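You operate a simulated robot arm through the tools that you are given. There is no shell and no other tool.

Carry out the task below with a simulated two-armed robot. There is one attempt and no reset: what you move stays moved.

TASK
Wind the cloth back till the counter reads 0.2 m.
Fine: leave the brake on and the direction switch at stop; don't zero the counter.

The check looks at the end state, three seconds after you hand in, the way a careful person would. Anything else that was tipped, shoved, dropped, spilled or broken makes it a failure. Flat cloth is picked up by pressing the open fingertips on it (5 to 10 N) and closing them slowly along it; thin cloth reads only 2 to 8 mm in the jaws.

THE ROBOT
Two 7-joint arms with fingered hands on one trunk that stands fixed in place. Base frame: the origin is at the foot of the trunk, x ahead of it, y to its left, z up. Lengths are in mm, angles in degrees, forces in N, time in s.
The left shoulder is at [139, 125, 1179], the right one opposite. With the tool pointing down near the work surface each hand reaches from about 520 to 900 mm from the base axis, measured 20 degrees to its own side. Payload 3.7 kg a hand.
Tool frame (each hand has its own): the origin (TCP) lies between the finger pads and is the grasp point; the fingertips stand 25 mm ahead of it; z points along the fingers, y is the line along which they close. Largest opening 88 mm; the body of the gripper starts 29 mm behind the TCP. The gripper is a hand of 5 fingers: y runs from the thumb to the fingers, the wrist lies at [-13, -97, -162] in the tool frame, and closing takes about 1.5 s.
Orientation is that of the tool frame in the base frame, as a unit quaternion [w, x, y, z]. With the fingers straight down and the wrist toward the robot, the tool's x, y and z point along [0, 1, 0], [1, 0, 0] and [0, 0, -1] of the base frame.

THE INTERFACE
- The arms move only by the tool nudge_tool. It takes "left_plan", "right_plan" or both (then of equal length, played together; a hand with none holds still); each is a list of rows, each a list of 7 numbers: the turn, a rotation vector about the tool's x, y, z in degrees, then the shift along the tool's x, y, z in mm, then the closure in counts, from 0 (fully open) to 255 (shut). In form: [[ax, ay, az, dx, dy, dz, jaw], ...]. A call has 1 to 20 rows; each row is the pose to reach, as a shift and turn from the pose commanded when the call began, along the tool's axes at that moment. A row lasts 0.2 s, in which the tool goes at most 50 mm and 8.6 degrees; a call with a longer step from one row to the next is refused whole, and so is a gripper value outside its range. A pose out of reach is approached as far as the arm can. The call stops where the force on the tool passes 40 N (or 10 N more than at its start, if that is more) or the arm is blocked; 0.2 s more then pass. Each finger travels about 45 mm/s and halts on what it meets, pressing with about 31 N; the grip force reading is that of the motor and also rises with nothing between the fingers. The clock runs only during rows and for 0.2 s after the last one: add rows that repeat a pose to give the fingers time. The reply holds the time, the measured pose of the TCP, the force on the tool along the base axes, the opening and the grip force, in the units named above and with some noise, with the torque about the TCP (base axes, N m) and any sound that the robot's microphone picked up.
- Cameras (640 x 400 px; columns grow to the right, rows downward): "scene" is now at [219.4, 63, 1326.9]; the picture's right is [0.59, -0.81, 0.00], its down [-0.42, -0.31, -0.86] and it looks along [0.69, 0.51, -0.52] (base axes); focal length 214 px, centre (320, 200). "left" rides on the left gripper at [-59, -79, -105] in its tool frame; the picture's right is [-0.73, -0.32, 0.61], its down [0.62, -0.68, 0.38] and it looks along [0.29, 0.66, 0.70] (tool axes); focal length 234 px, centre (320, 200). "right" rides on the right gripper at [59, -79, -105] in its tool frame; the picture's right is [-0.73, 0.32, -0.61], its down [-0.62, -0.68, 0.38] and it looks along [-0.29, 0.66, 0.70] (tool axes); focal length 234 px, centre (320, 200). There is no depth. A picture from a camera that has moved, and an enlarged one, comes with that camera's place and axes in the base frame and with its lens. The place of the scene camera against the robot may be out by one fixed shift of up to 12 mm in any direction.
- get_image(camera): a new picture of that camera. No time passes.
- lift_body(by): slides the trunk up (or, below 0, down) by that many mm; the arms and the scene camera ride with it, the base frame stays. It gives what a move gives, with no picture.
- preshape(shape, hand): the hand has 5 fingers and takes this shape, open, in about a second: jaw (thumb against the fingers, like two jaws); tri (thumb and two fingers); tip (a fingertip pinch); poke (one finger out to press); point (the index stretched); flat (the hand flat); cup (the hand cupped); fist (a fist). The gripper value then closes the fingers along that shape, each until it touches; the sizes above hold for jaw. It gives what a move gives, with no picture.
- aim_head(pan, tilt): turns the head with the scene camera to pan (to the left, within 80 degrees either way) and tilt (down, from -29 to 69), counted from straight ahead of the robot. It gives what a move gives.
- close_up(camera, box): a new picture of the part [left, top, right, bottom] of that camera's present view, enlarged. No time passes.
- hand_in(): hands the job in; it is judged then, once.

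Places have to be worked out from the pictures, the camera data and where the tool is seen. Open the grippers and draw the arms clear of the work before you hand the job in, unless the task says otherwise.

The tools are called after "Call:" as name(argument=value, ...) on one line, values as JSON. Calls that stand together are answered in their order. nudge_tool: Moves the arms, as the interface text tells. Its arguments: {"type":"object","properties":{"left_plan":{"type":"array","items":{"type":"array","items":{"type":"number"}}},"right_plan":{"type":"array","items":{"type":"array","items":{"type":"number"}}}},"required":[]} The other tools are called the same way: lift_body (by) slides the trunk up or down; preshape (shape, hand) gives the hand a shape; aim_head (pan, tilt) turns the head that bears the scene camera; get_image (camera) takes a picture; close_up (camera, box) takes an enlarged picture of a part of a camera's view; hand_in () hands the job in.

At the start:

```text
t: 0.0
left_position: [362.4, 395.4, 1237.9]
left_orientation: [0.0, 0.707, 0.707, -0.001]
left_ft_force: [-0.1, 0.3, 0.0]
left_wrist_torque: [0.0, -0.02, 0.01]
left_gripper_width: 87.6
left_grasp_force: 0.0
left_shape: jaw
right_position: [425.6, 71.3, 1307.2]
right_orientation: [-0.001, 0.707, 0.707, -0.001]
right_ft_force: [0.2, 0.3, 0.4]
right_wrist_torque: [0.02, -0.02, 0.0]
right_gripper_width: 87.6
right_grasp_force: 0.1
right_shape: jaw
trunk travel left (down, up): [-200.0, 215.0]
head pan, tilt: [36.4, 31.1]
```

scene: 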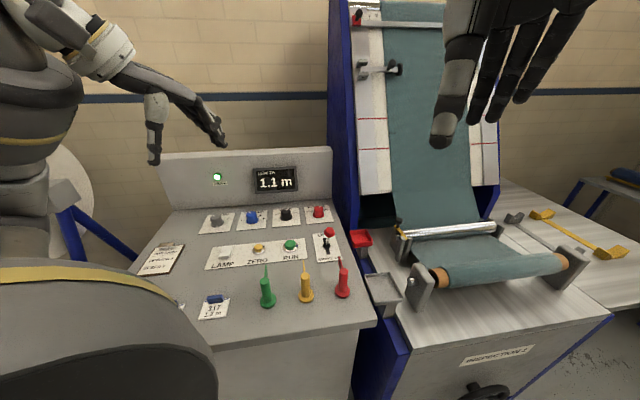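
right: 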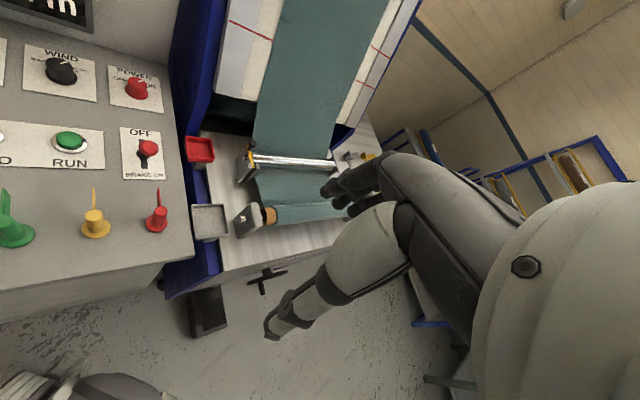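
left: 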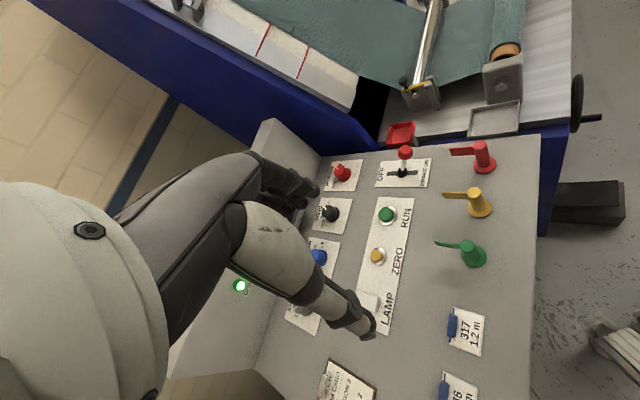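

I'll look closely at the panel labels and cards before moving anything.

Call:
close_up(camera="scene", box=[190, 140, 350, 240])

Call:
close_up(camera="scene", box=[120, 220, 280, 320])

Call:
close_up(camera="left", box=[280, 120, 440, 220])

Call:
close_up(camera="left", box=[280, 300, 500, 400])

Call:
close_up(camera="right", box=[0, 0, 220, 180])

Call:
close_up(camera="scene", box=[340, 180, 640, 400])

```text
4.00 times, centred on (270, 190) of scene
camera zoom: at [219.4, 63.0, 1326.9], right [0.59, -0.81, 0.0], down [-0.42, -0.31, -0.86], along [0.69, 0.51, -0.52], focal length 858 px, centre (520, 240)
```

zoom: 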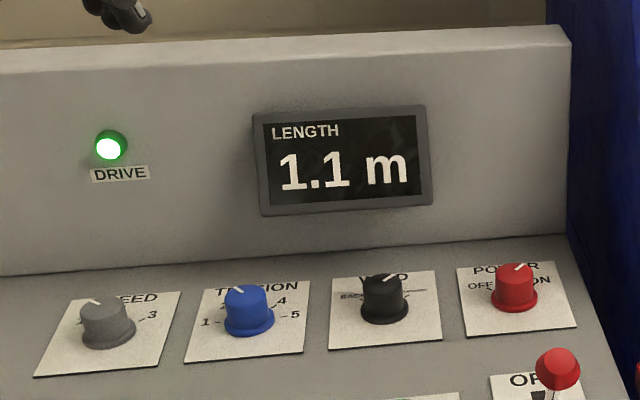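

```text
4.00 times, centred on (200, 270) of scene
camera zoom: at [219.4, 63.0, 1326.9], right [0.59, -0.81, 0.0], down [-0.42, -0.31, -0.86], along [0.69, 0.51, -0.52], focal length 858 px, centre (800, -80)
```

zoom: 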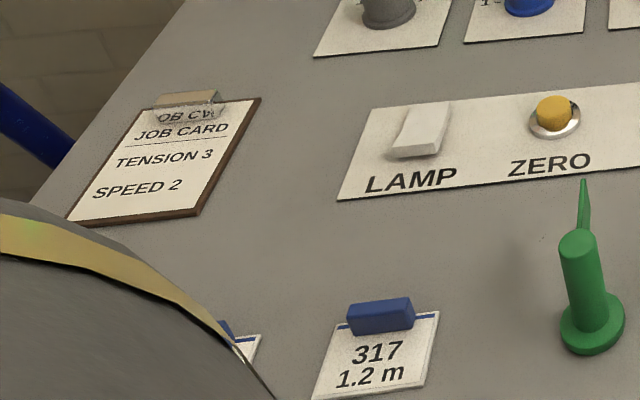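

```text
4.00 times, centred on (360, 170) of left
camera zoom: at [283.5, 337.3, 1343.7], right [-0.32, -0.73, -0.61], down [-0.68, 0.62, -0.38], along [0.66, 0.29, -0.7], focal length 937 px, centre (160, 320)
```

zoom: 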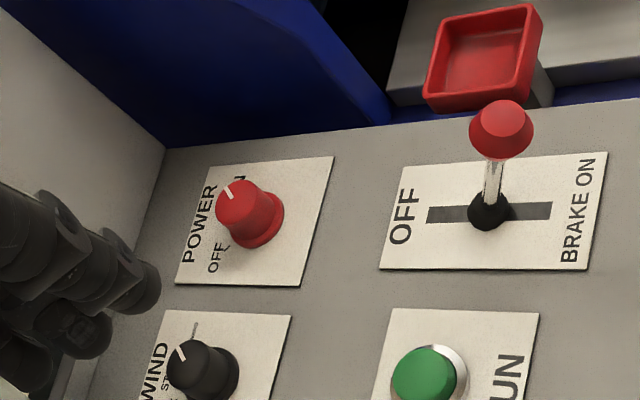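

```text
2.91 times, centred on (390, 350) of left
camera zoom: at [283.5, 337.3, 1343.7], right [-0.32, -0.73, -0.61], down [-0.68, 0.62, -0.38], along [0.66, 0.29, -0.7], focal length 681 px, centre (116, -236)
```

zoom: 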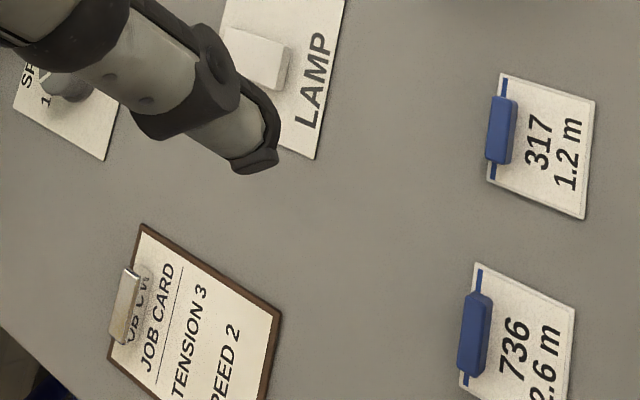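

```text
2.22 times, centred on (110, 90) of right
camera zoom: at [345.7, 131.0, 1413.0], right [0.32, -0.73, 0.61], down [-0.68, -0.62, -0.38], along [0.66, -0.29, -0.7], focal length 520 px, centre (787, 444)
```

zoom: 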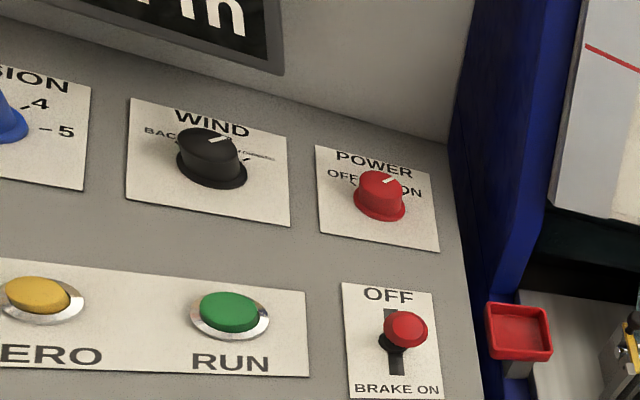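

```text
1.82 times, centred on (490, 290) of scene
camera zoom: at [219.4, 63.0, 1326.9], right [0.59, -0.81, 0.0], down [-0.42, -0.31, -0.86], along [0.69, 0.51, -0.52], focal length 390 px, centre (11, 36)
```

zoom: 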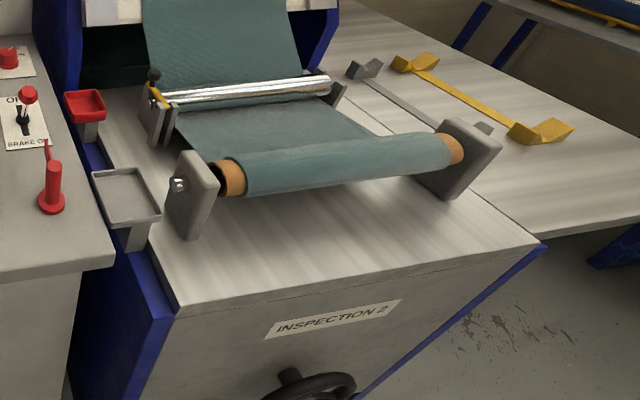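

The wind knob sits near (651, 518, 890), RUN near (545, 400, 900) and the brake ball near (589, 292, 966), leaning toward BRAKE ON. The console is turned about 45° from the base axes. I'll bring the left hand over it, turned to match, to see the labels better, and aim the head at the console.

Call:
nudge_tool(left_plan=[[0, 0, -7.5, 6, 26, 26, 0], [0, 0, -15, 12, 52, 52, 0], [0, 0, -22.5, 18, 78, 78, 0], [0, 0, -30, 24, 104, 104, 0], [0, 0, -37.5, 30, 130, 130, 0], [0, 0, -45, 35, 157, 157, 0]])

Call:
aim_head(pan=42, tilt=42)

Call:
get_image(camera="scene")

Call:
get_image(camera="left")

```text
t: 1.4
left_position: [518.3, 429.2, 1081.7]
left_orientation: [0.001, 0.383, 0.924, 0.001]
left_ft_force: [-0.1, -0.1, 0.3]
left_wrist_torque: [0.06, -0.01, 0.0]
left_gripper_width: 87.6
left_grasp_force: 0.1
left_shape: jaw
right_position: [425.0, 71.6, 1307.1]
right_orientation: [-0.001, 0.707, 0.707, 0.0]
right_ft_force: [0.4, -1.3, 0.3]
right_wrist_torque: [-0.01, 0.04, 0.02]
right_gripper_width: 87.7
right_grasp_force: 0.1
right_shape: jaw
trunk travel left (down, up): [-200.0, 215.0]
head pan, tilt: [36.4, 31.1]
```

```text
t: 2.1
left_position: [516.5, 429.9, 1081.7]
left_orientation: [0.0, 0.382, 0.924, 0.0]
left_ft_force: [0.3, -0.1, -0.5]
left_wrist_torque: [-0.01, 0.01, -0.03]
left_gripper_width: 87.8
left_grasp_force: 0.1
left_shape: jaw
right_position: [425.7, 71.0, 1307.4]
right_orientation: [0.0, 0.707, 0.707, 0.0]
right_ft_force: [0.0, 0.3, -1.0]
right_wrist_torque: [0.04, -0.01, 0.01]
right_gripper_width: 87.6
right_grasp_force: 0.1
right_shape: jaw
trunk travel left (down, up): [-200.0, 215.0]
head pan, tilt: [42.0, 42.0]
```

```text
taken
camera scene: at [209.2, 65.5, 1310.4], right [0.67, -0.74, 0.0], down [-0.5, -0.45, -0.74], along [0.55, 0.5, -0.67], focal length 214 px, centre (320, 200)
```

scene: 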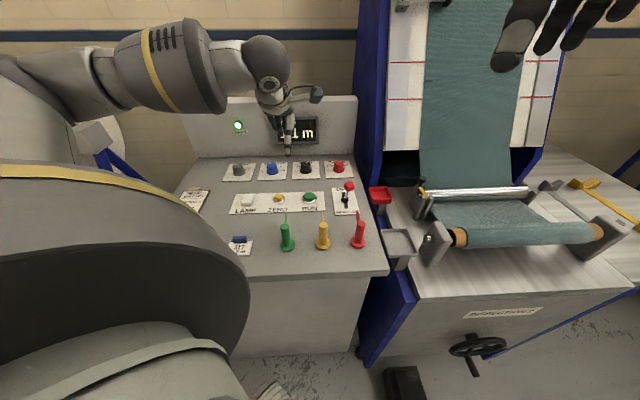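

```text
taken
camera left: at [503.7, 334.0, 1186.4], right [0.28, -0.74, -0.61], down [-0.92, -0.04, -0.38], along [0.26, 0.67, -0.7], focal length 234 px, centre (320, 200)
```

left: 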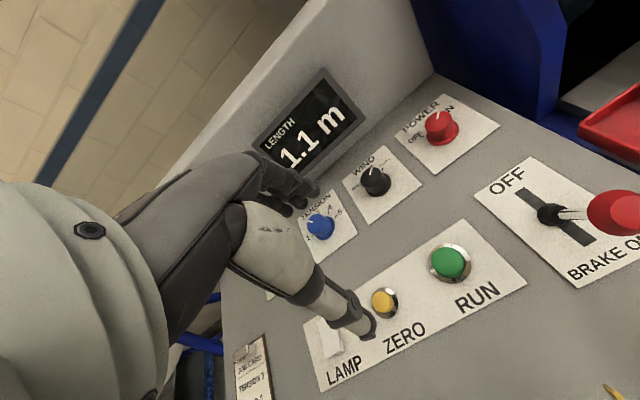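

The left camera now shows the display, the wind knob, RUN and the brake together. I'll zoom in on the labels.

Call:
close_up(camera="left", box=[330, 80, 490, 230])

Call:
close_up(camera="left", box=[440, 140, 640, 300])

Call:
close_up(camera="scene", box=[210, 100, 400, 260])

```text
2.67 times, centred on (410, 155) of left
camera zoom: at [503.7, 334.0, 1186.4], right [0.28, -0.74, -0.61], down [-0.92, -0.04, -0.38], along [0.26, 0.67, -0.7], focal length 624 px, centre (80, 320)
```

zoom: 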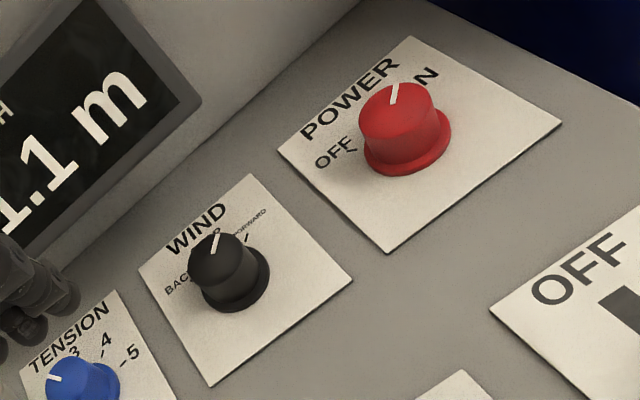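

```text
2.50 times, centred on (540, 220) of left
camera zoom: at [503.7, 334.0, 1186.4], right [0.28, -0.74, -0.61], down [-0.92, -0.04, -0.38], along [0.26, 0.67, -0.7], focal length 585 px, centre (-230, 150)
```

zoom: 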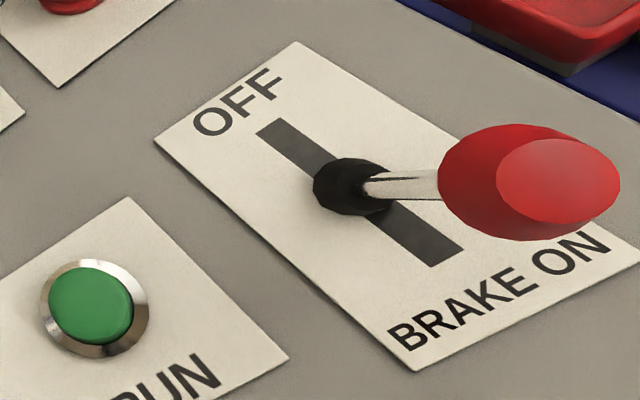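

```text
2.50 times, centred on (305, 180) of scene
camera zoom: at [209.2, 65.5, 1310.4], right [0.67, -0.74, 0.0], down [-0.5, -0.45, -0.74], along [0.55, 0.5, -0.67], focal length 536 px, centre (358, 250)
```

zoom: 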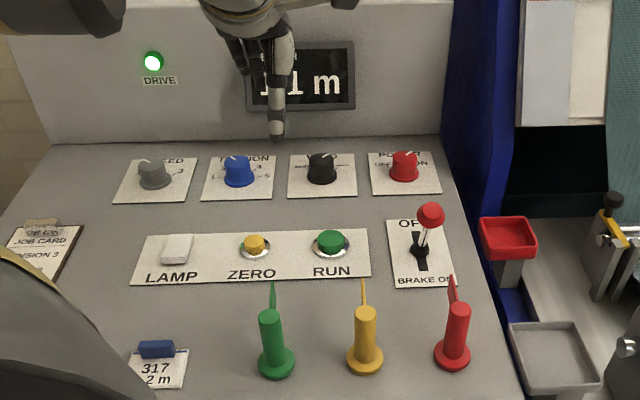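

The wind pointer seems turned to the right, toward FORWARD. I'll zoom tighter to confirm.

Call:
close_up(camera="scene", box=[280, 150, 360, 200])

Call:
close_up(camera="left", box=[340, 140, 420, 210])

Call:
close_up(camera="right", box=[20, 30, 120, 110])

```text
8.00 times, centred on (320, 175) of scene
camera zoom: at [209.2, 65.5, 1310.4], right [0.67, -0.74, 0.0], down [-0.5, -0.45, -0.74], along [0.55, 0.5, -0.67], focal length 1716 px, centre (320, 400)
```

zoom: 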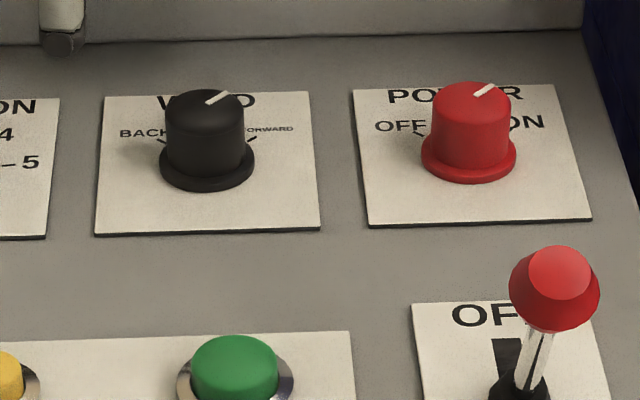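

```text
5.71 times, centred on (380, 175) of left
camera zoom: at [503.7, 334.0, 1186.4], right [0.28, -0.74, -0.61], down [-0.92, -0.04, -0.38], along [0.26, 0.67, -0.7], focal length 1338 px, centre (-23, 343)
```

zoom: 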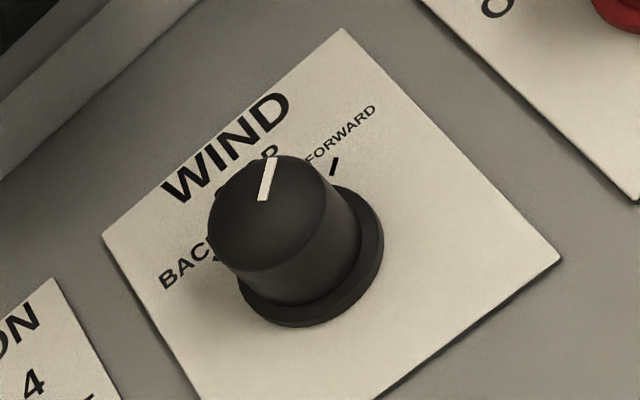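

```text
5.00 times, centred on (70, 70) of right
camera zoom: at [345.8, 130.9, 1413.0], right [0.32, -0.73, 0.61], down [-0.68, -0.62, -0.38], along [0.66, -0.29, -0.7], focal length 1171 px, centre (1570, 850)
```

zoom: 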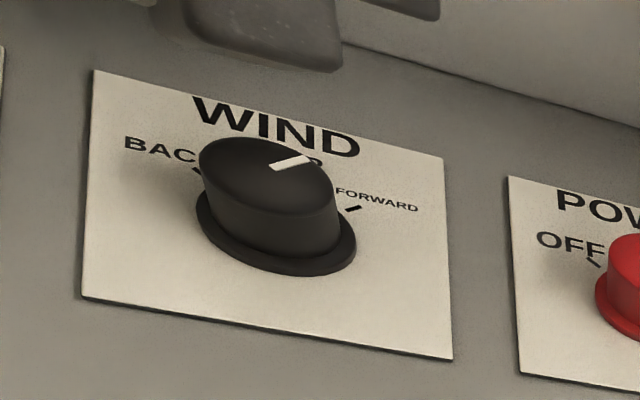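

The knob is at FORWARD, with STOP pointing away and BACK mirrored to the left. I'll bring the left hand above the wind knob, turned +50°, so the first quarter turn (counter-clockwise) ends in the present orientation.

Call:
nudge_tool(left_plan=[[0, 0, 7, -5, 20, 5, 0], [0, 0, 14, -10, 42, 15, 0], [0, 0, 21, -15, 65, 28, 0], [0, 0, 28, -20, 88, 42, 0], [0, 0, 35, -25, 110, 56, 0], [0, 0, 42, -29, 133, 70, 0], [0, 0, 50, -33, 156, 82, 0]])

Call:
get_image(camera="scene")

Call:
get_image(camera="left")

Call:
get_image(camera="right")

```text
t: 3.7
left_position: [651.1, 516.1, 1003.8]
left_orientation: [0.001, 0.737, 0.676, 0.002]
left_ft_force: [-7.4, -5.5, 6.1]
left_wrist_torque: [0.04, -0.19, -0.11]
left_gripper_width: 87.9
left_grasp_force: 0.0
left_shape: jaw
right_position: [422.8, 71.7, 1309.9]
right_orientation: [0.001, 0.706, 0.708, 0.001]
right_ft_force: [-0.5, -1.0, 0.2]
right_wrist_torque: [0.01, 0.03, -0.01]
right_gripper_width: 87.7
right_grasp_force: 0.1
right_shape: jaw
trunk travel left (down, up): [-200.0, 215.0]
head pan, tilt: [42.0, 42.0]
```

```text
taken
camera scene: at [206.3, 63.8, 1311.2], right [0.67, -0.74, 0.0], down [-0.5, -0.45, -0.74], along [0.55, 0.5, -0.67], focal length 214 px, centre (320, 200)
```

scene: 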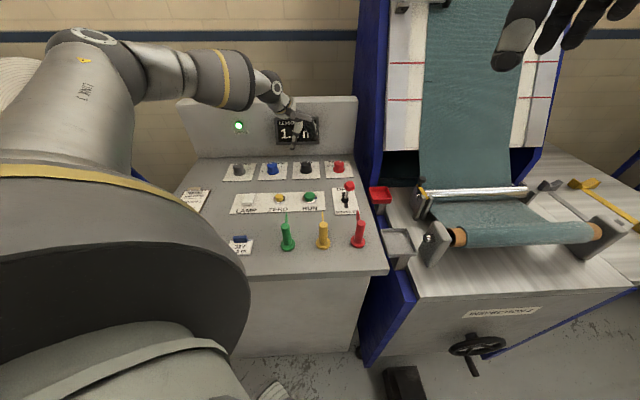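

```text
taken
camera left: at [566.7, 465.4, 1107.6], right [-0.38, -0.69, -0.61], down [-0.62, 0.68, -0.39], along [0.68, 0.23, -0.69], focal length 234 px, centre (320, 200)
```

left: 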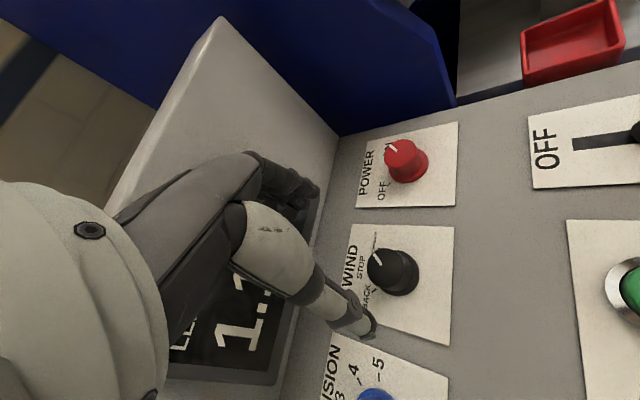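

```text
taken
camera right: at [342.5, 129.0, 1414.5], right [0.32, -0.73, 0.61], down [-0.68, -0.62, -0.39], along [0.66, -0.29, -0.69], focal length 234 px, centre (320, 200)
```

right: 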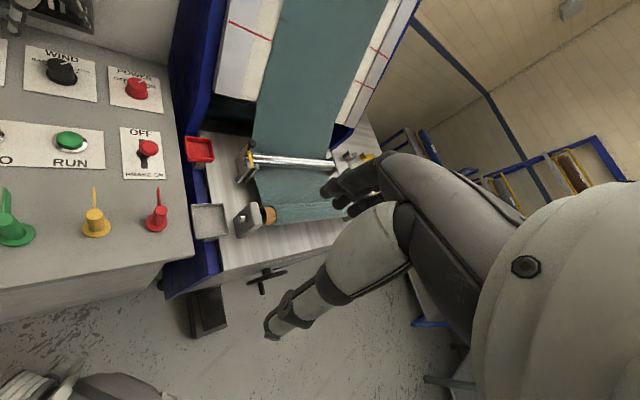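

The knob lies right under the TCP, but the force reads about 10 N. I'll hold still to see whether that was only motion or contact with the back panel.

Call:
nudge_tool(left_plan=[[0, 0, 0, 0, 0, 0, 0], [0, 0, 0, 0, 0, 0, 0]])

Call:
close_up(camera="scene", box=[230, 60, 390, 190])

Call:
close_up(camera="left", box=[220, 120, 460, 360])

```text
t: 4.3
left_position: [652.2, 516.4, 1003.0]
left_orientation: [0.001, 0.737, 0.676, 0.002]
left_ft_force: [-9.5, -5.4, 8.9]
left_wrist_torque: [0.15, -0.36, -0.11]
left_gripper_width: 87.8
left_grasp_force: 0.0
left_shape: jaw
right_position: [422.9, 70.6, 1308.2]
right_orientation: [0.0, 0.707, 0.707, 0.001]
right_ft_force: [-0.5, -0.6, 0.8]
right_wrist_torque: [-0.03, 0.0, 0.01]
right_gripper_width: 87.6
right_grasp_force: 0.1
right_shape: jaw
trunk travel left (down, up): [-200.0, 215.0]
head pan, tilt: [42.0, 42.0]
```

```text
3.08 times, centred on (310, 125) of scene
camera zoom: at [206.7, 64.1, 1310.9], right [0.67, -0.74, 0.0], down [-0.5, -0.45, -0.74], along [0.55, 0.5, -0.67], focal length 660 px, centre (351, 431)
```

zoom: 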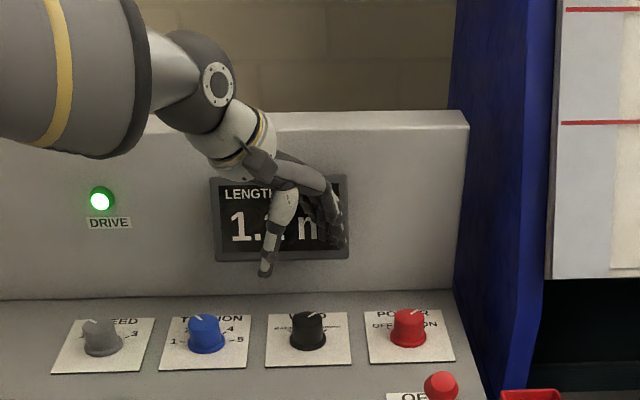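

```text
1.67 times, centred on (340, 240) of left
camera zoom: at [566.9, 465.6, 1107.5], right [-0.38, -0.69, -0.61], down [-0.62, 0.68, -0.38], along [0.68, 0.23, -0.69], focal length 390 px, centre (287, 133)
```

zoom: 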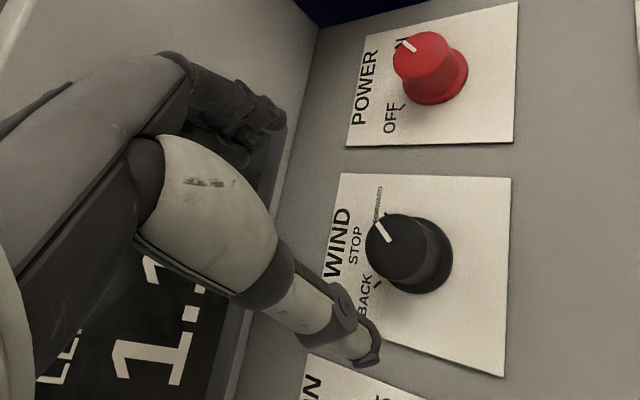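

The reading is steady, so the fingers are lightly touching the display face. I'll back off toward the robot and up, then try the narrower fingertip shape.

Call:
nudge_tool(left_plan=[[0, 0, 0, -16, -14, 0, 0], [0, 0, 0, -35, -30, -8, 0], [0, 0, 0, -55, -47, -25, 0], [0, 0, 7, -65, -55, -40, 0], [0, 0, 14, -65, -55, -50, 0], [0, 0, 21, -65, -55, -50, 0], [0, 0, 28, -65, -55, -50, 0], [0, 0, 35, -65, -55, -50, 0], [0, 0, 40, -65, -55, -50, 0]])

Call:
preshape(hand="left", shape="tri")

Call:
get_image(camera="left")

Call:
get_image(camera="scene")

Call:
preshape(hand="left", shape="tip")

Call:
get_image(camera="left")

Call:
close_up(camera="scene", box=[190, 60, 390, 210])

```text
t: 6.3
left_position: [592.5, 456.7, 1049.5]
left_orientation: [0.0, 0.924, 0.382, 0.001]
left_ft_force: [-0.7, -0.8, 0.3]
left_wrist_torque: [-0.01, 0.01, -0.03]
left_gripper_width: 87.9
left_grasp_force: 0.0
left_shape: jaw
right_position: [424.2, 71.7, 1307.0]
right_orientation: [0.0, 0.708, 0.707, 0.0]
right_ft_force: [0.5, -0.3, -0.2]
right_wrist_torque: [0.02, 0.01, 0.0]
right_gripper_width: 87.7
right_grasp_force: 0.1
right_shape: jaw
trunk travel left (down, up): [-200.0, 215.0]
head pan, tilt: [42.0, 42.0]
```

```text
t: 7.2
left_position: [591.6, 457.4, 1049.4]
left_orientation: [0.0, 0.924, 0.382, 0.0]
left_ft_force: [0.7, 0.4, 0.2]
left_wrist_torque: [-0.01, -0.01, -0.01]
left_gripper_width: 87.9
left_grasp_force: 0.2
left_shape: tri
right_position: [425.8, 72.0, 1307.9]
right_orientation: [0.0, 0.708, 0.707, -0.001]
right_ft_force: [0.7, -0.2, -1.1]
right_wrist_torque: [0.0, 0.0, 0.01]
right_gripper_width: 87.7
right_grasp_force: 0.1
right_shape: jaw
trunk travel left (down, up): [-200.0, 215.0]
head pan, tilt: [42.0, 42.0]
```

```text
taken
camera left: at [495.4, 472.3, 1154.6], right [-0.74, -0.29, -0.61], down [-0.04, 0.92, -0.38], along [0.67, -0.26, -0.7], focal length 234 px, centre (320, 200)
```

left: 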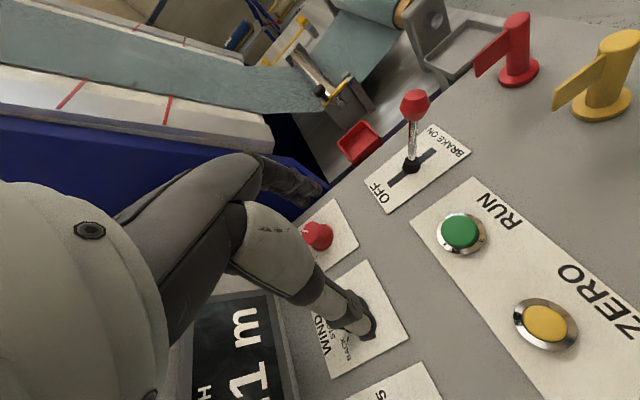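

```text
taken
camera scene: at [209.1, 65.7, 1310.3], right [0.67, -0.74, 0.0], down [-0.5, -0.45, -0.74], along [0.55, 0.5, -0.67], focal length 214 px, centre (320, 200)
```

scene: 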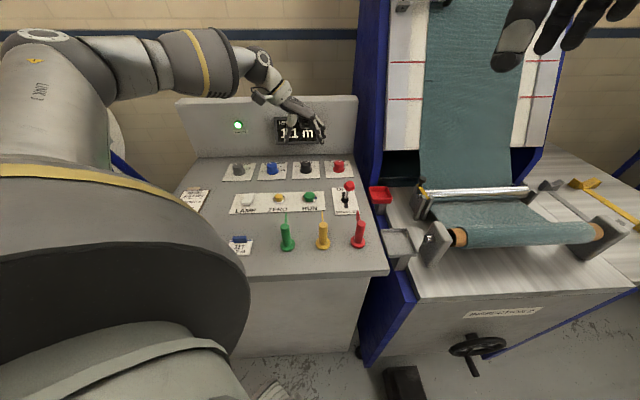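

```text
t: 8.1
left_position: [592.5, 458.2, 1049.8]
left_orientation: [0.001, 0.924, 0.382, 0.0]
left_ft_force: [-0.1, 0.0, 0.4]
left_wrist_torque: [-0.04, 0.02, -0.01]
left_gripper_width: 87.8
left_grasp_force: 0.1
left_shape: tip
right_position: [424.8, 71.0, 1307.2]
right_orientation: [0.0, 0.706, 0.708, 0.0]
right_ft_force: [-0.2, 0.0, -0.2]
right_wrist_torque: [0.02, -0.01, -0.04]
right_gripper_width: 87.6
right_grasp_force: 0.1
right_shape: jaw
trunk travel left (down, up): [-200.0, 215.0]
head pan, tilt: [42.0, 42.0]
```

```text
taken
camera left: at [495.3, 472.4, 1154.5], right [-0.74, -0.29, -0.61], down [-0.04, 0.92, -0.38], along [0.67, -0.26, -0.7], focal length 234 px, centre (320, 200)
```

left: 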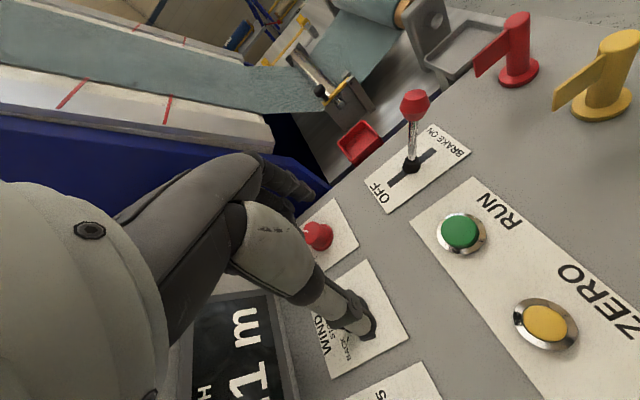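

```text
2.67 times, centred on (290, 135) of scene
camera zoom: at [209.1, 65.6, 1310.3], right [0.67, -0.74, 0.0], down [-0.5, -0.45, -0.74], along [0.55, 0.5, -0.67], focal length 572 px, centre (400, 373)
```

zoom: 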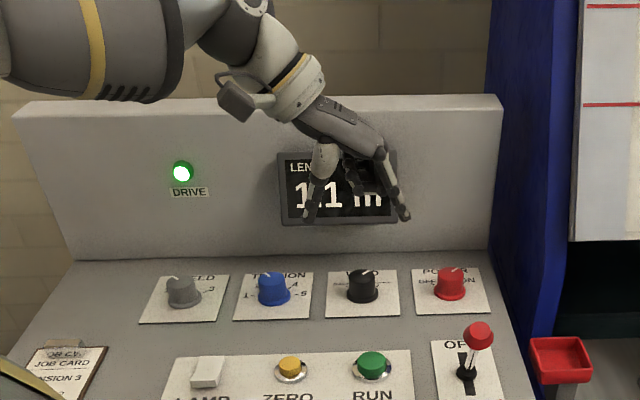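

Pointing the tool to console right (wrist at left) is reachable, and the tip shape tucks the spare fingers away. I'll take two pictures from translated poses to fix the knob's place more exactly.

Call:
nudge_tool(left_plan=[[0, 0, 0, -10, 0, -40, 0], [0, 0, 0, -20, 0, -80, 0], [0, 0, 0, -20, 0, -80, 0]])

Call:
get_image(camera="left")

Call:
close_up(camera="left", box=[300, 200, 500, 400])

Call:
nudge_tool(left_plan=[[0, 0, 0, -40, 0, 0, 0], [0, 0, 0, -80, 40, 0, 0], [0, 0, 0, -80, 80, 0, 0], [0, 0, 0, -80, 80, 0, 0]])

Call:
get_image(camera="left")

```text
t: 8.9
left_position: [577.4, 444.3, 1131.0]
left_orientation: [0.0, 0.924, 0.383, 0.0]
left_ft_force: [-0.3, 0.8, -0.5]
left_wrist_torque: [-0.03, -0.03, -0.01]
left_gripper_width: 87.6
left_grasp_force: 0.0
left_shape: tip
right_position: [426.4, 72.5, 1307.4]
right_orientation: [0.0, 0.707, 0.707, -0.001]
right_ft_force: [-0.5, 0.5, -0.9]
right_wrist_torque: [0.0, -0.01, -0.01]
right_gripper_width: 87.7
right_grasp_force: 0.2
right_shape: jaw
trunk travel left (down, up): [-200.0, 215.0]
head pan, tilt: [42.0, 42.0]
```

```text
taken
camera left: at [480.7, 459.1, 1236.3], right [-0.74, -0.29, -0.61], down [-0.04, 0.92, -0.38], along [0.67, -0.26, -0.7], focal length 234 px, centre (320, 200)
```

left: 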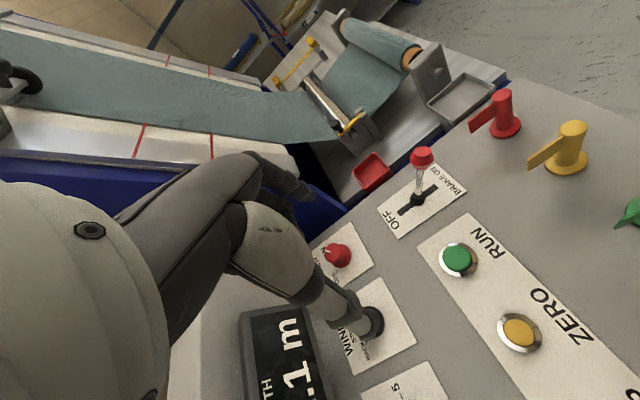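

```text
2.00 times, centred on (400, 300) of left
camera zoom: at [480.7, 459.1, 1236.3], right [-0.74, -0.29, -0.61], down [-0.04, 0.92, -0.38], along [0.67, -0.26, -0.7], focal length 468 px, centre (160, 0)
```

zoom: 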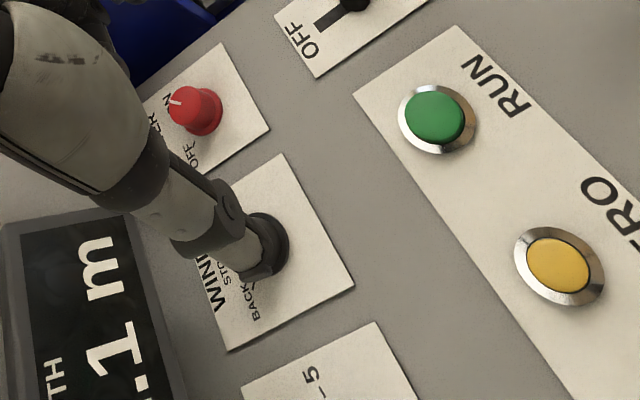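

```text
refused: row 2 steps farther than a row can; nothing moved
```

```text
taken
camera left: at [480.7, 459.1, 1236.3], right [-0.74, -0.29, -0.61], down [-0.04, 0.92, -0.38], along [0.67, -0.26, -0.7], focal length 234 px, centre (320, 200)
```

left: 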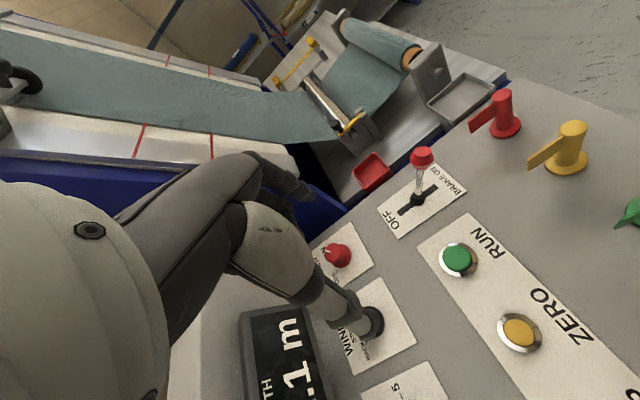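

That shift was refused because one row's step was too long. I'll repeat it in shorter steps.

Call:
nudge_tool(left_plan=[[0, 0, 0, -30, 30, 0, 0], [0, 0, 0, -60, 60, 0, 0], [0, 0, 0, -80, 80, 0, 0], [0, 0, 0, -80, 80, 0, 0]])

Call:
get_image(camera="left")

Call:
close_up(camera="left", box=[260, 250, 440, 400])

```text
t: 9.9
left_position: [576.8, 330.0, 1130.1]
left_orientation: [-0.001, 0.924, 0.382, 0.0]
left_ft_force: [0.9, -1.3, -0.9]
left_wrist_torque: [-0.01, 0.02, -0.02]
left_gripper_width: 87.8
left_grasp_force: 0.0
left_shape: tip
right_position: [426.2, 72.9, 1308.1]
right_orientation: [0.0, 0.707, 0.707, -0.001]
right_ft_force: [0.5, -0.4, -0.4]
right_wrist_torque: [0.0, 0.04, -0.02]
right_gripper_width: 87.7
right_grasp_force: 0.1
right_shape: jaw
trunk travel left (down, up): [-200.0, 215.0]
head pan, tilt: [42.0, 42.0]
```

```text
taken
camera left: at [479.5, 344.3, 1234.6], right [-0.74, -0.29, -0.61], down [-0.04, 0.92, -0.38], along [0.67, -0.26, -0.7], focal length 234 px, centre (320, 200)
```

left: 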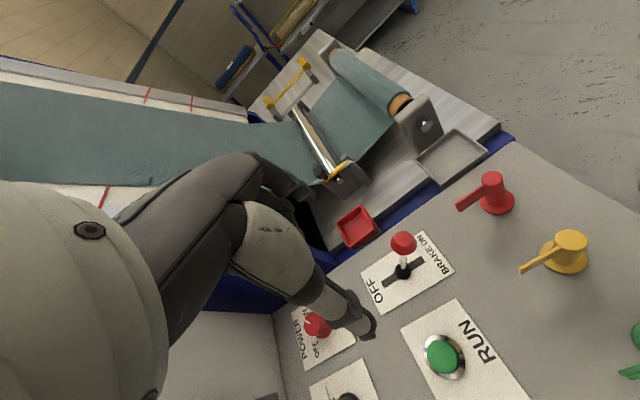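

```text
2.67 times, centred on (350, 325) of left
camera zoom: at [479.5, 344.3, 1234.6], right [-0.74, -0.29, -0.61], down [-0.04, 0.92, -0.38], along [0.67, -0.26, -0.7], focal length 624 px, centre (240, -133)
```

zoom: 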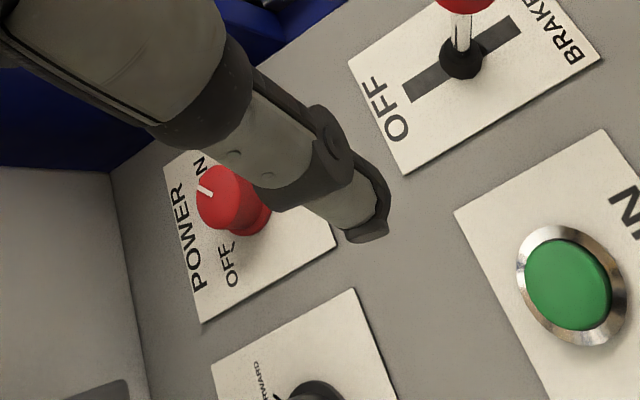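

Triangulating gives the panel at z ≈ 866, RUN top at (547, 398, 892), the ball at (588, 291, 970), and the wind knob axis near (652, 515) with its top at about 903. I'll bring the tip-shaped hand above the wind knob at z = 1000.

Call:
nudge_tool(left_plan=[[0, 0, 0, 35, -15, 10, 0], [0, 0, 0, 70, -30, 30, 0], [0, 0, 0, 105, -45, 55, 0], [0, 0, 0, 140, -60, 80, 0], [0, 0, 0, 170, -72, 110, 0], [0, 0, 0, 184, -78, 130, 0], [0, 0, 0, 184, -78, 130, 0]])

Call:
close_up(camera="scene", box=[240, 80, 380, 200])

Call:
get_image(camera="left")

Call:
close_up(camera="right", box=[0, 0, 160, 120])

```text
t: 11.5
left_position: [652.0, 516.2, 1001.7]
left_orientation: [-0.001, 0.924, 0.382, 0.0]
left_ft_force: [0.0, 0.2, 0.4]
left_wrist_torque: [0.0, 0.02, 0.02]
left_gripper_width: 87.9
left_grasp_force: 0.0
left_shape: tip
right_position: [426.1, 72.2, 1308.0]
right_orientation: [0.0, 0.707, 0.707, 0.0]
right_ft_force: [0.1, -0.3, -0.3]
right_wrist_torque: [-0.01, 0.0, -0.02]
right_gripper_width: 87.7
right_grasp_force: 0.1
right_shape: jaw
trunk travel left (down, up): [-200.0, 215.0]
head pan, tilt: [42.0, 42.0]
```

```text
3.33 times, centred on (310, 140) of scene
camera zoom: at [208.8, 65.6, 1310.5], right [0.67, -0.74, 0.0], down [-0.5, -0.45, -0.74], along [0.55, 0.5, -0.67], focal length 715 px, centre (353, 400)
```

zoom: 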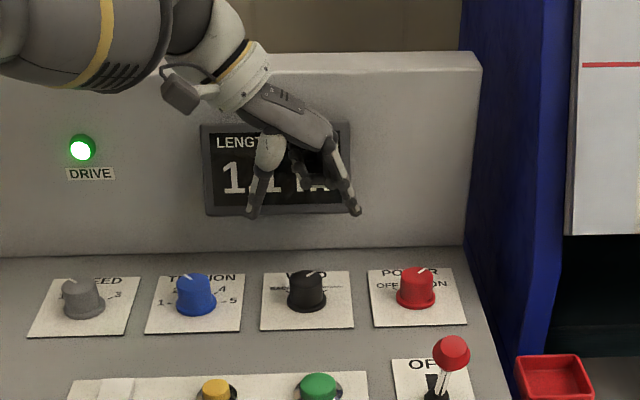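

```text
taken
camera left: at [555.5, 530.7, 1105.2], right [-0.74, -0.28, -0.61], down [-0.04, 0.92, -0.38], along [0.67, -0.26, -0.7], focal length 234 px, centre (320, 200)
```

left: 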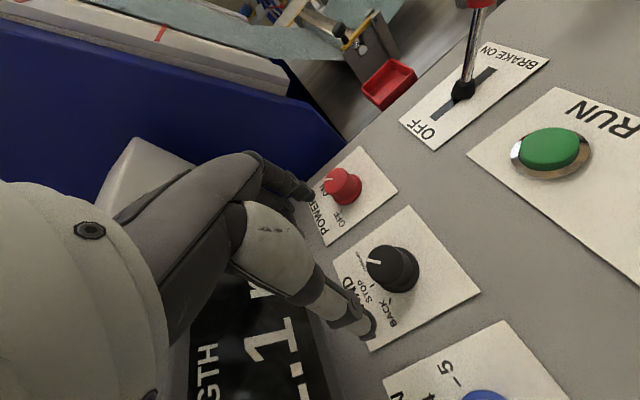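

```text
3.33 times, centred on (80, 60) of right
camera zoom: at [345.3, 130.9, 1413.3], right [0.32, -0.73, 0.61], down [-0.68, -0.62, -0.38], along [0.66, -0.29, -0.7], focal length 781 px, centre (1120, 667)
```

zoom: 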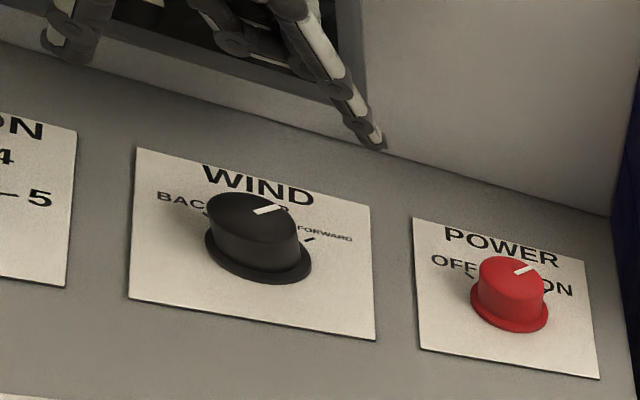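

The force is zero here and the knob sits close to the predicted spot. I'll zoom in to fine-align before descending.

Call:
close_up(camera="left", box=[340, 220, 440, 300])

```text
5.00 times, centred on (390, 260) of left
camera zoom: at [555.5, 530.7, 1105.2], right [-0.74, -0.28, -0.61], down [-0.04, 0.92, -0.38], along [0.67, -0.26, -0.7], focal length 1171 px, centre (-30, -100)
```

zoom: 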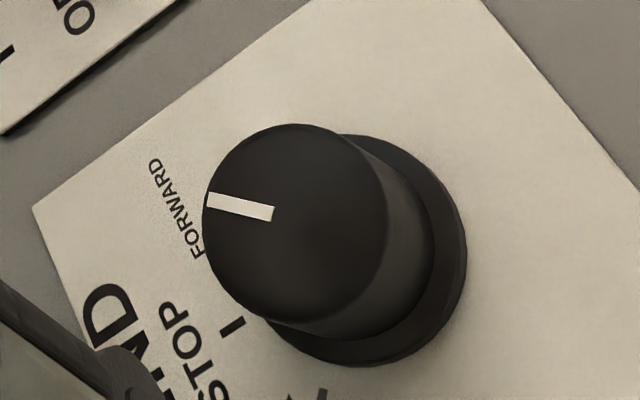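

The knob is about 4 mm nearer the robot than the TCP. I'll correct for that and descend so the fingertips straddle the knob, with the TCP at about z = 908.

Call:
nudge_tool(left_plan=[[0, 0, 0, -4, -1, 20, 0], [0, 0, 0, -4, -1, 40, 0], [0, 0, 0, -4, -1, 55, 0], [0, 0, 0, -4, -1, 70, 0], [0, 0, 0, -4, -1, 80, 0], [0, 0, 0, -4, -1, 88, 0], [0, 0, 0, -4, -1, 94, 0], [0, 0, 0, -4, -1, 94, 0]])

Call:
close_up(camera="scene", box=[270, 100, 370, 190])

Call:
get_image(camera="left")

Call:
close_up(camera="right", box=[0, 0, 160, 120])

```text
t: 13.3
left_position: [647.8, 510.3, 909.5]
left_orientation: [0.0, 0.924, 0.382, 0.002]
left_ft_force: [-13.5, -14.1, 12.9]
left_wrist_torque: [1.0, -1.26, -0.3]
left_gripper_width: 87.8
left_grasp_force: 0.2
left_shape: tip
right_position: [421.4, 69.2, 1307.9]
right_orientation: [0.0, 0.707, 0.707, 0.001]
right_ft_force: [-1.4, -0.7, -0.1]
right_wrist_torque: [-0.04, -0.02, 0.0]
right_gripper_width: 87.8
right_grasp_force: 0.0
right_shape: jaw
trunk travel left (down, up): [-200.0, 215.0]
head pan, tilt: [42.0, 42.0]
```

```text
4.44 times, centred on (320, 145) of scene
camera zoom: at [205.9, 62.9, 1311.2], right [0.67, -0.74, 0.0], down [-0.5, -0.45, -0.75], along [0.55, 0.5, -0.67], focal length 953 px, centre (320, 444)
```

zoom: 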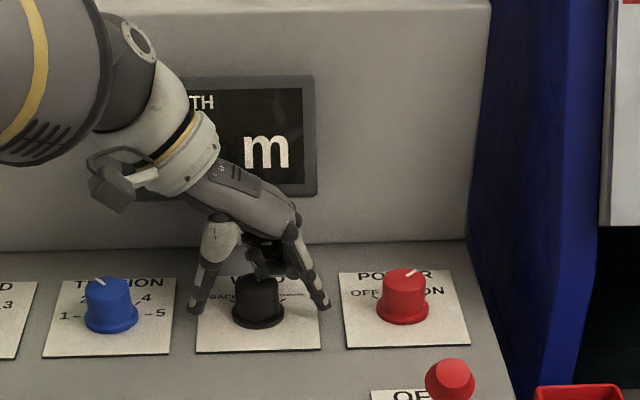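

```text
taken
camera left: at [550.2, 525.6, 1014.7], right [-0.74, -0.28, -0.61], down [-0.04, 0.92, -0.38], along [0.67, -0.26, -0.69], focal length 234 px, centre (320, 200)
```

left: 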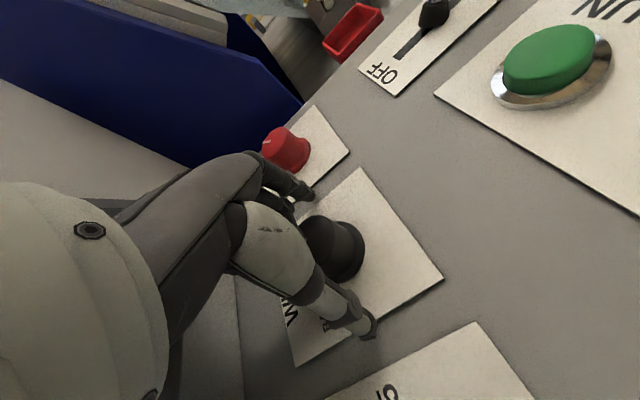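

```text
3.33 times, centred on (80, 60) of right
camera zoom: at [342.2, 128.0, 1414.5], right [0.32, -0.73, 0.61], down [-0.68, -0.62, -0.39], along [0.66, -0.29, -0.7], focal length 781 px, centre (1120, 667)
```

zoom: 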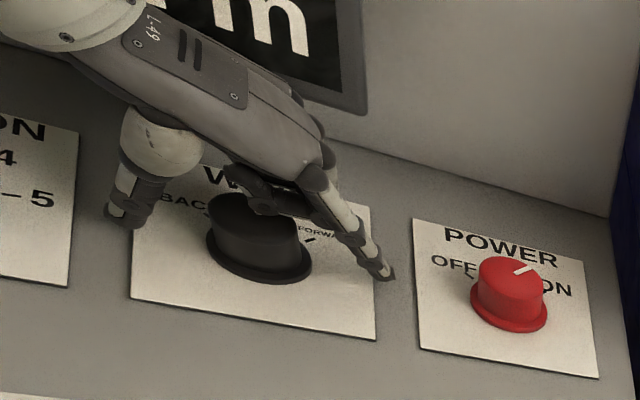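

The force (toward the robot and upward, about 60 mm above the TCP) means the knuckles rest on the display bezel. I'll lift off, lean the hand back toward the robot about the grip axis by 25°, and look again.

Call:
nudge_tool(left_plan=[[0, 0, 0, -15, 0, -20, 0], [0, 0, 0, -25, 0, -45, 0], [0, 8, 0, -25, 0, -60, 0], [0, 16, 0, -20, 0, -60, 0], [0, 24, 0, -14, 0, -60, 0], [0, 27, 0, -7, 0, -60, 0], [0, 27, 0, -7, 0, -60, 0]])

Call:
close_up(camera="scene", box=[270, 90, 370, 190])

Call:
get_image(camera="left")

Call:
close_up(camera="right", box=[0, 0, 160, 120])

```text
t: 14.9
left_position: [645.1, 509.2, 965.2]
left_orientation: [-0.089, 0.898, 0.372, 0.216]
left_ft_force: [-0.6, -0.7, 0.4]
left_wrist_torque: [-0.05, 0.01, 0.01]
left_gripper_width: 88.0
left_grasp_force: 0.0
left_shape: tip
right_position: [426.5, 72.4, 1306.8]
right_orientation: [-0.001, 0.707, 0.707, -0.001]
right_ft_force: [0.5, -0.6, 0.1]
right_wrist_torque: [-0.03, 0.01, 0.0]
right_gripper_width: 87.5
right_grasp_force: 0.1
right_shape: jaw
trunk travel left (down, up): [-200.0, 215.0]
head pan, tilt: [42.0, 42.0]
```

```text
4.00 times, centred on (320, 140) of scene
camera zoom: at [209.0, 65.6, 1310.3], right [0.67, -0.74, 0.0], down [-0.5, -0.45, -0.74], along [0.55, 0.5, -0.67], focal length 858 px, centre (320, 440)
```

zoom: 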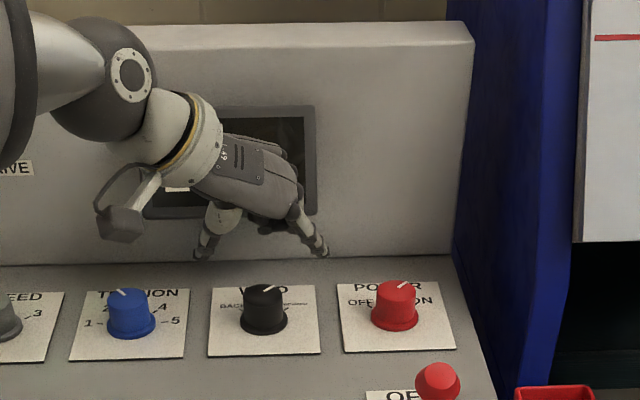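

```text
taken
camera left: at [518.8, 494.1, 1031.7], right [-0.49, -0.03, -0.87], down [0.03, 1.0, -0.06], along [0.87, -0.06, -0.49], focal length 234 px, centre (320, 200)
```

left: 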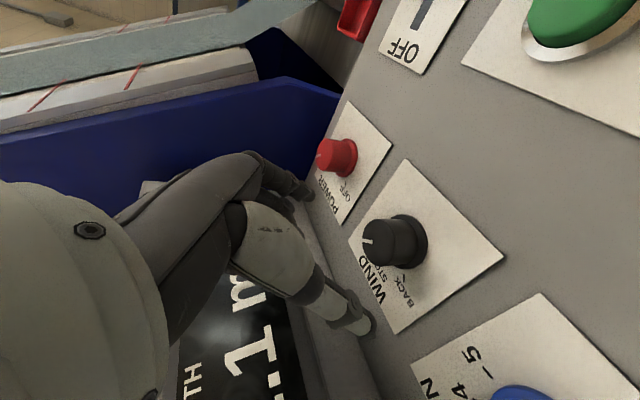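

```text
3.33 times, centred on (80, 60) of right
camera zoom: at [345.6, 131.0, 1413.1], right [0.32, -0.73, 0.61], down [-0.68, -0.62, -0.38], along [0.66, -0.29, -0.7], focal length 781 px, centre (1120, 667)
```

zoom: 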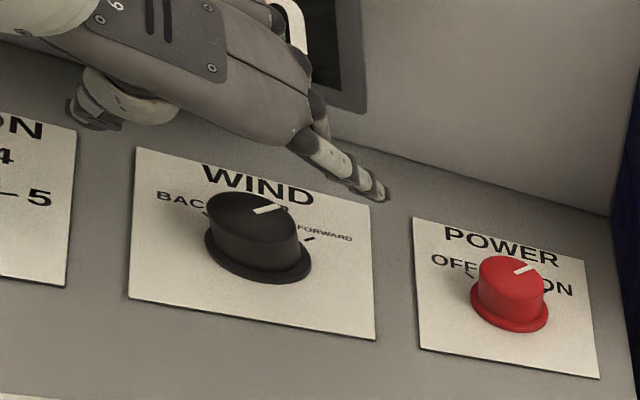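

No contact now, and the knob lines up with the prediction for a TCP about 7 mm short of its axis. I'll descend straight down 52 mm in this leaning pose.

Call:
nudge_tool(left_plan=[[0, 0, 0, -7, 0, 13.4, 0], [0, 0, 0, -13, 0, 25, 0], [0, 0, 0, -18, 0, 35, 0], [0, 0, 0, -22, 0, 42.5, 0], [0, 0, 0, -23.6, 0, 46.3, 0], [0, 0, 0, -23.6, 0, 46.3, 0]])

Call:
close_up(camera="scene", box=[270, 100, 370, 190])

Call:
get_image(camera="left")

Call:
close_up(camera="right", box=[0, 0, 160, 120])

```text
t: 16.3
left_position: [645.4, 508.6, 912.8]
left_orientation: [-0.088, 0.898, 0.372, 0.216]
left_ft_force: [0.1, 0.5, 0.3]
left_wrist_torque: [0.0, -0.02, 0.04]
left_gripper_width: 87.9
left_grasp_force: 0.1
left_shape: tip
right_position: [425.1, 71.6, 1306.7]
right_orientation: [-0.001, 0.707, 0.707, 0.0]
right_ft_force: [0.6, -1.0, 0.2]
right_wrist_torque: [0.0, -0.01, -0.02]
right_gripper_width: 87.5
right_grasp_force: 0.1
right_shape: jaw
trunk travel left (down, up): [-200.0, 215.0]
head pan, tilt: [42.0, 42.0]
```

```text
4.44 times, centred on (320, 145) of scene
camera zoom: at [209.0, 65.6, 1310.3], right [0.67, -0.74, 0.0], down [-0.5, -0.45, -0.74], along [0.55, 0.5, -0.67], focal length 953 px, centre (320, 444)
```

zoom: 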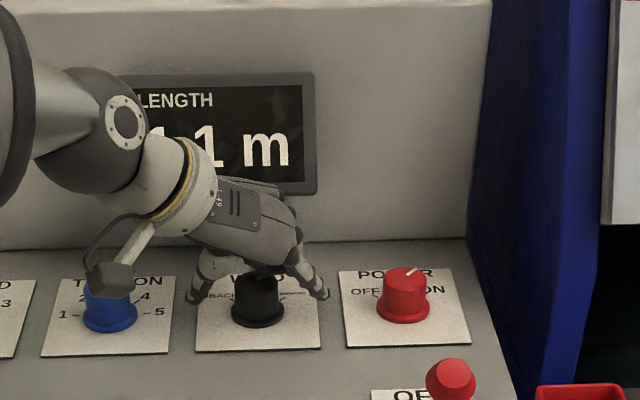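

```text
taken
camera left: at [518.8, 494.1, 980.3], right [-0.49, -0.03, -0.87], down [0.03, 1.0, -0.06], along [0.87, -0.06, -0.49], focal length 234 px, centre (320, 200)
```

left: 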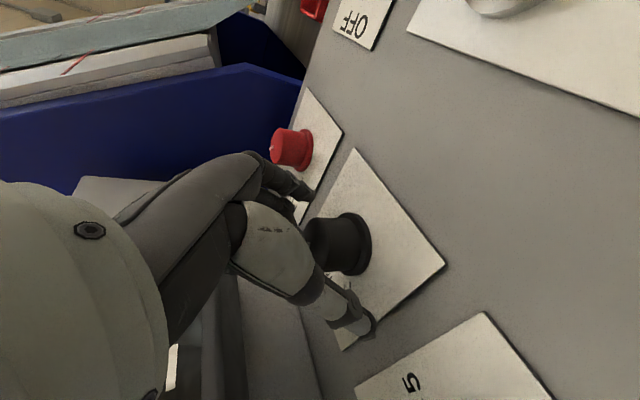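

```text
3.33 times, centred on (80, 60) of right
camera zoom: at [345.6, 131.0, 1413.1], right [0.32, -0.73, 0.61], down [-0.68, -0.62, -0.38], along [0.66, -0.29, -0.7], focal length 781 px, centre (1120, 667)
```

zoom: 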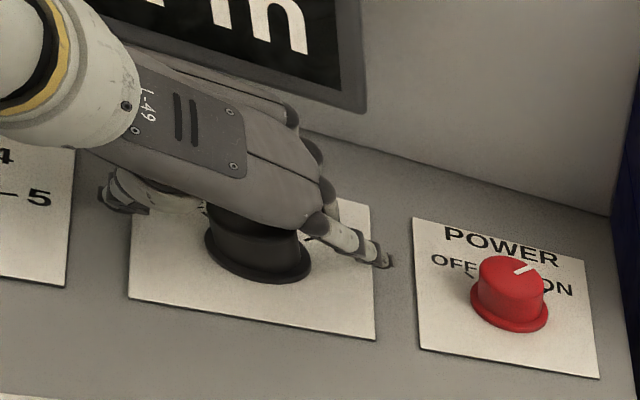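

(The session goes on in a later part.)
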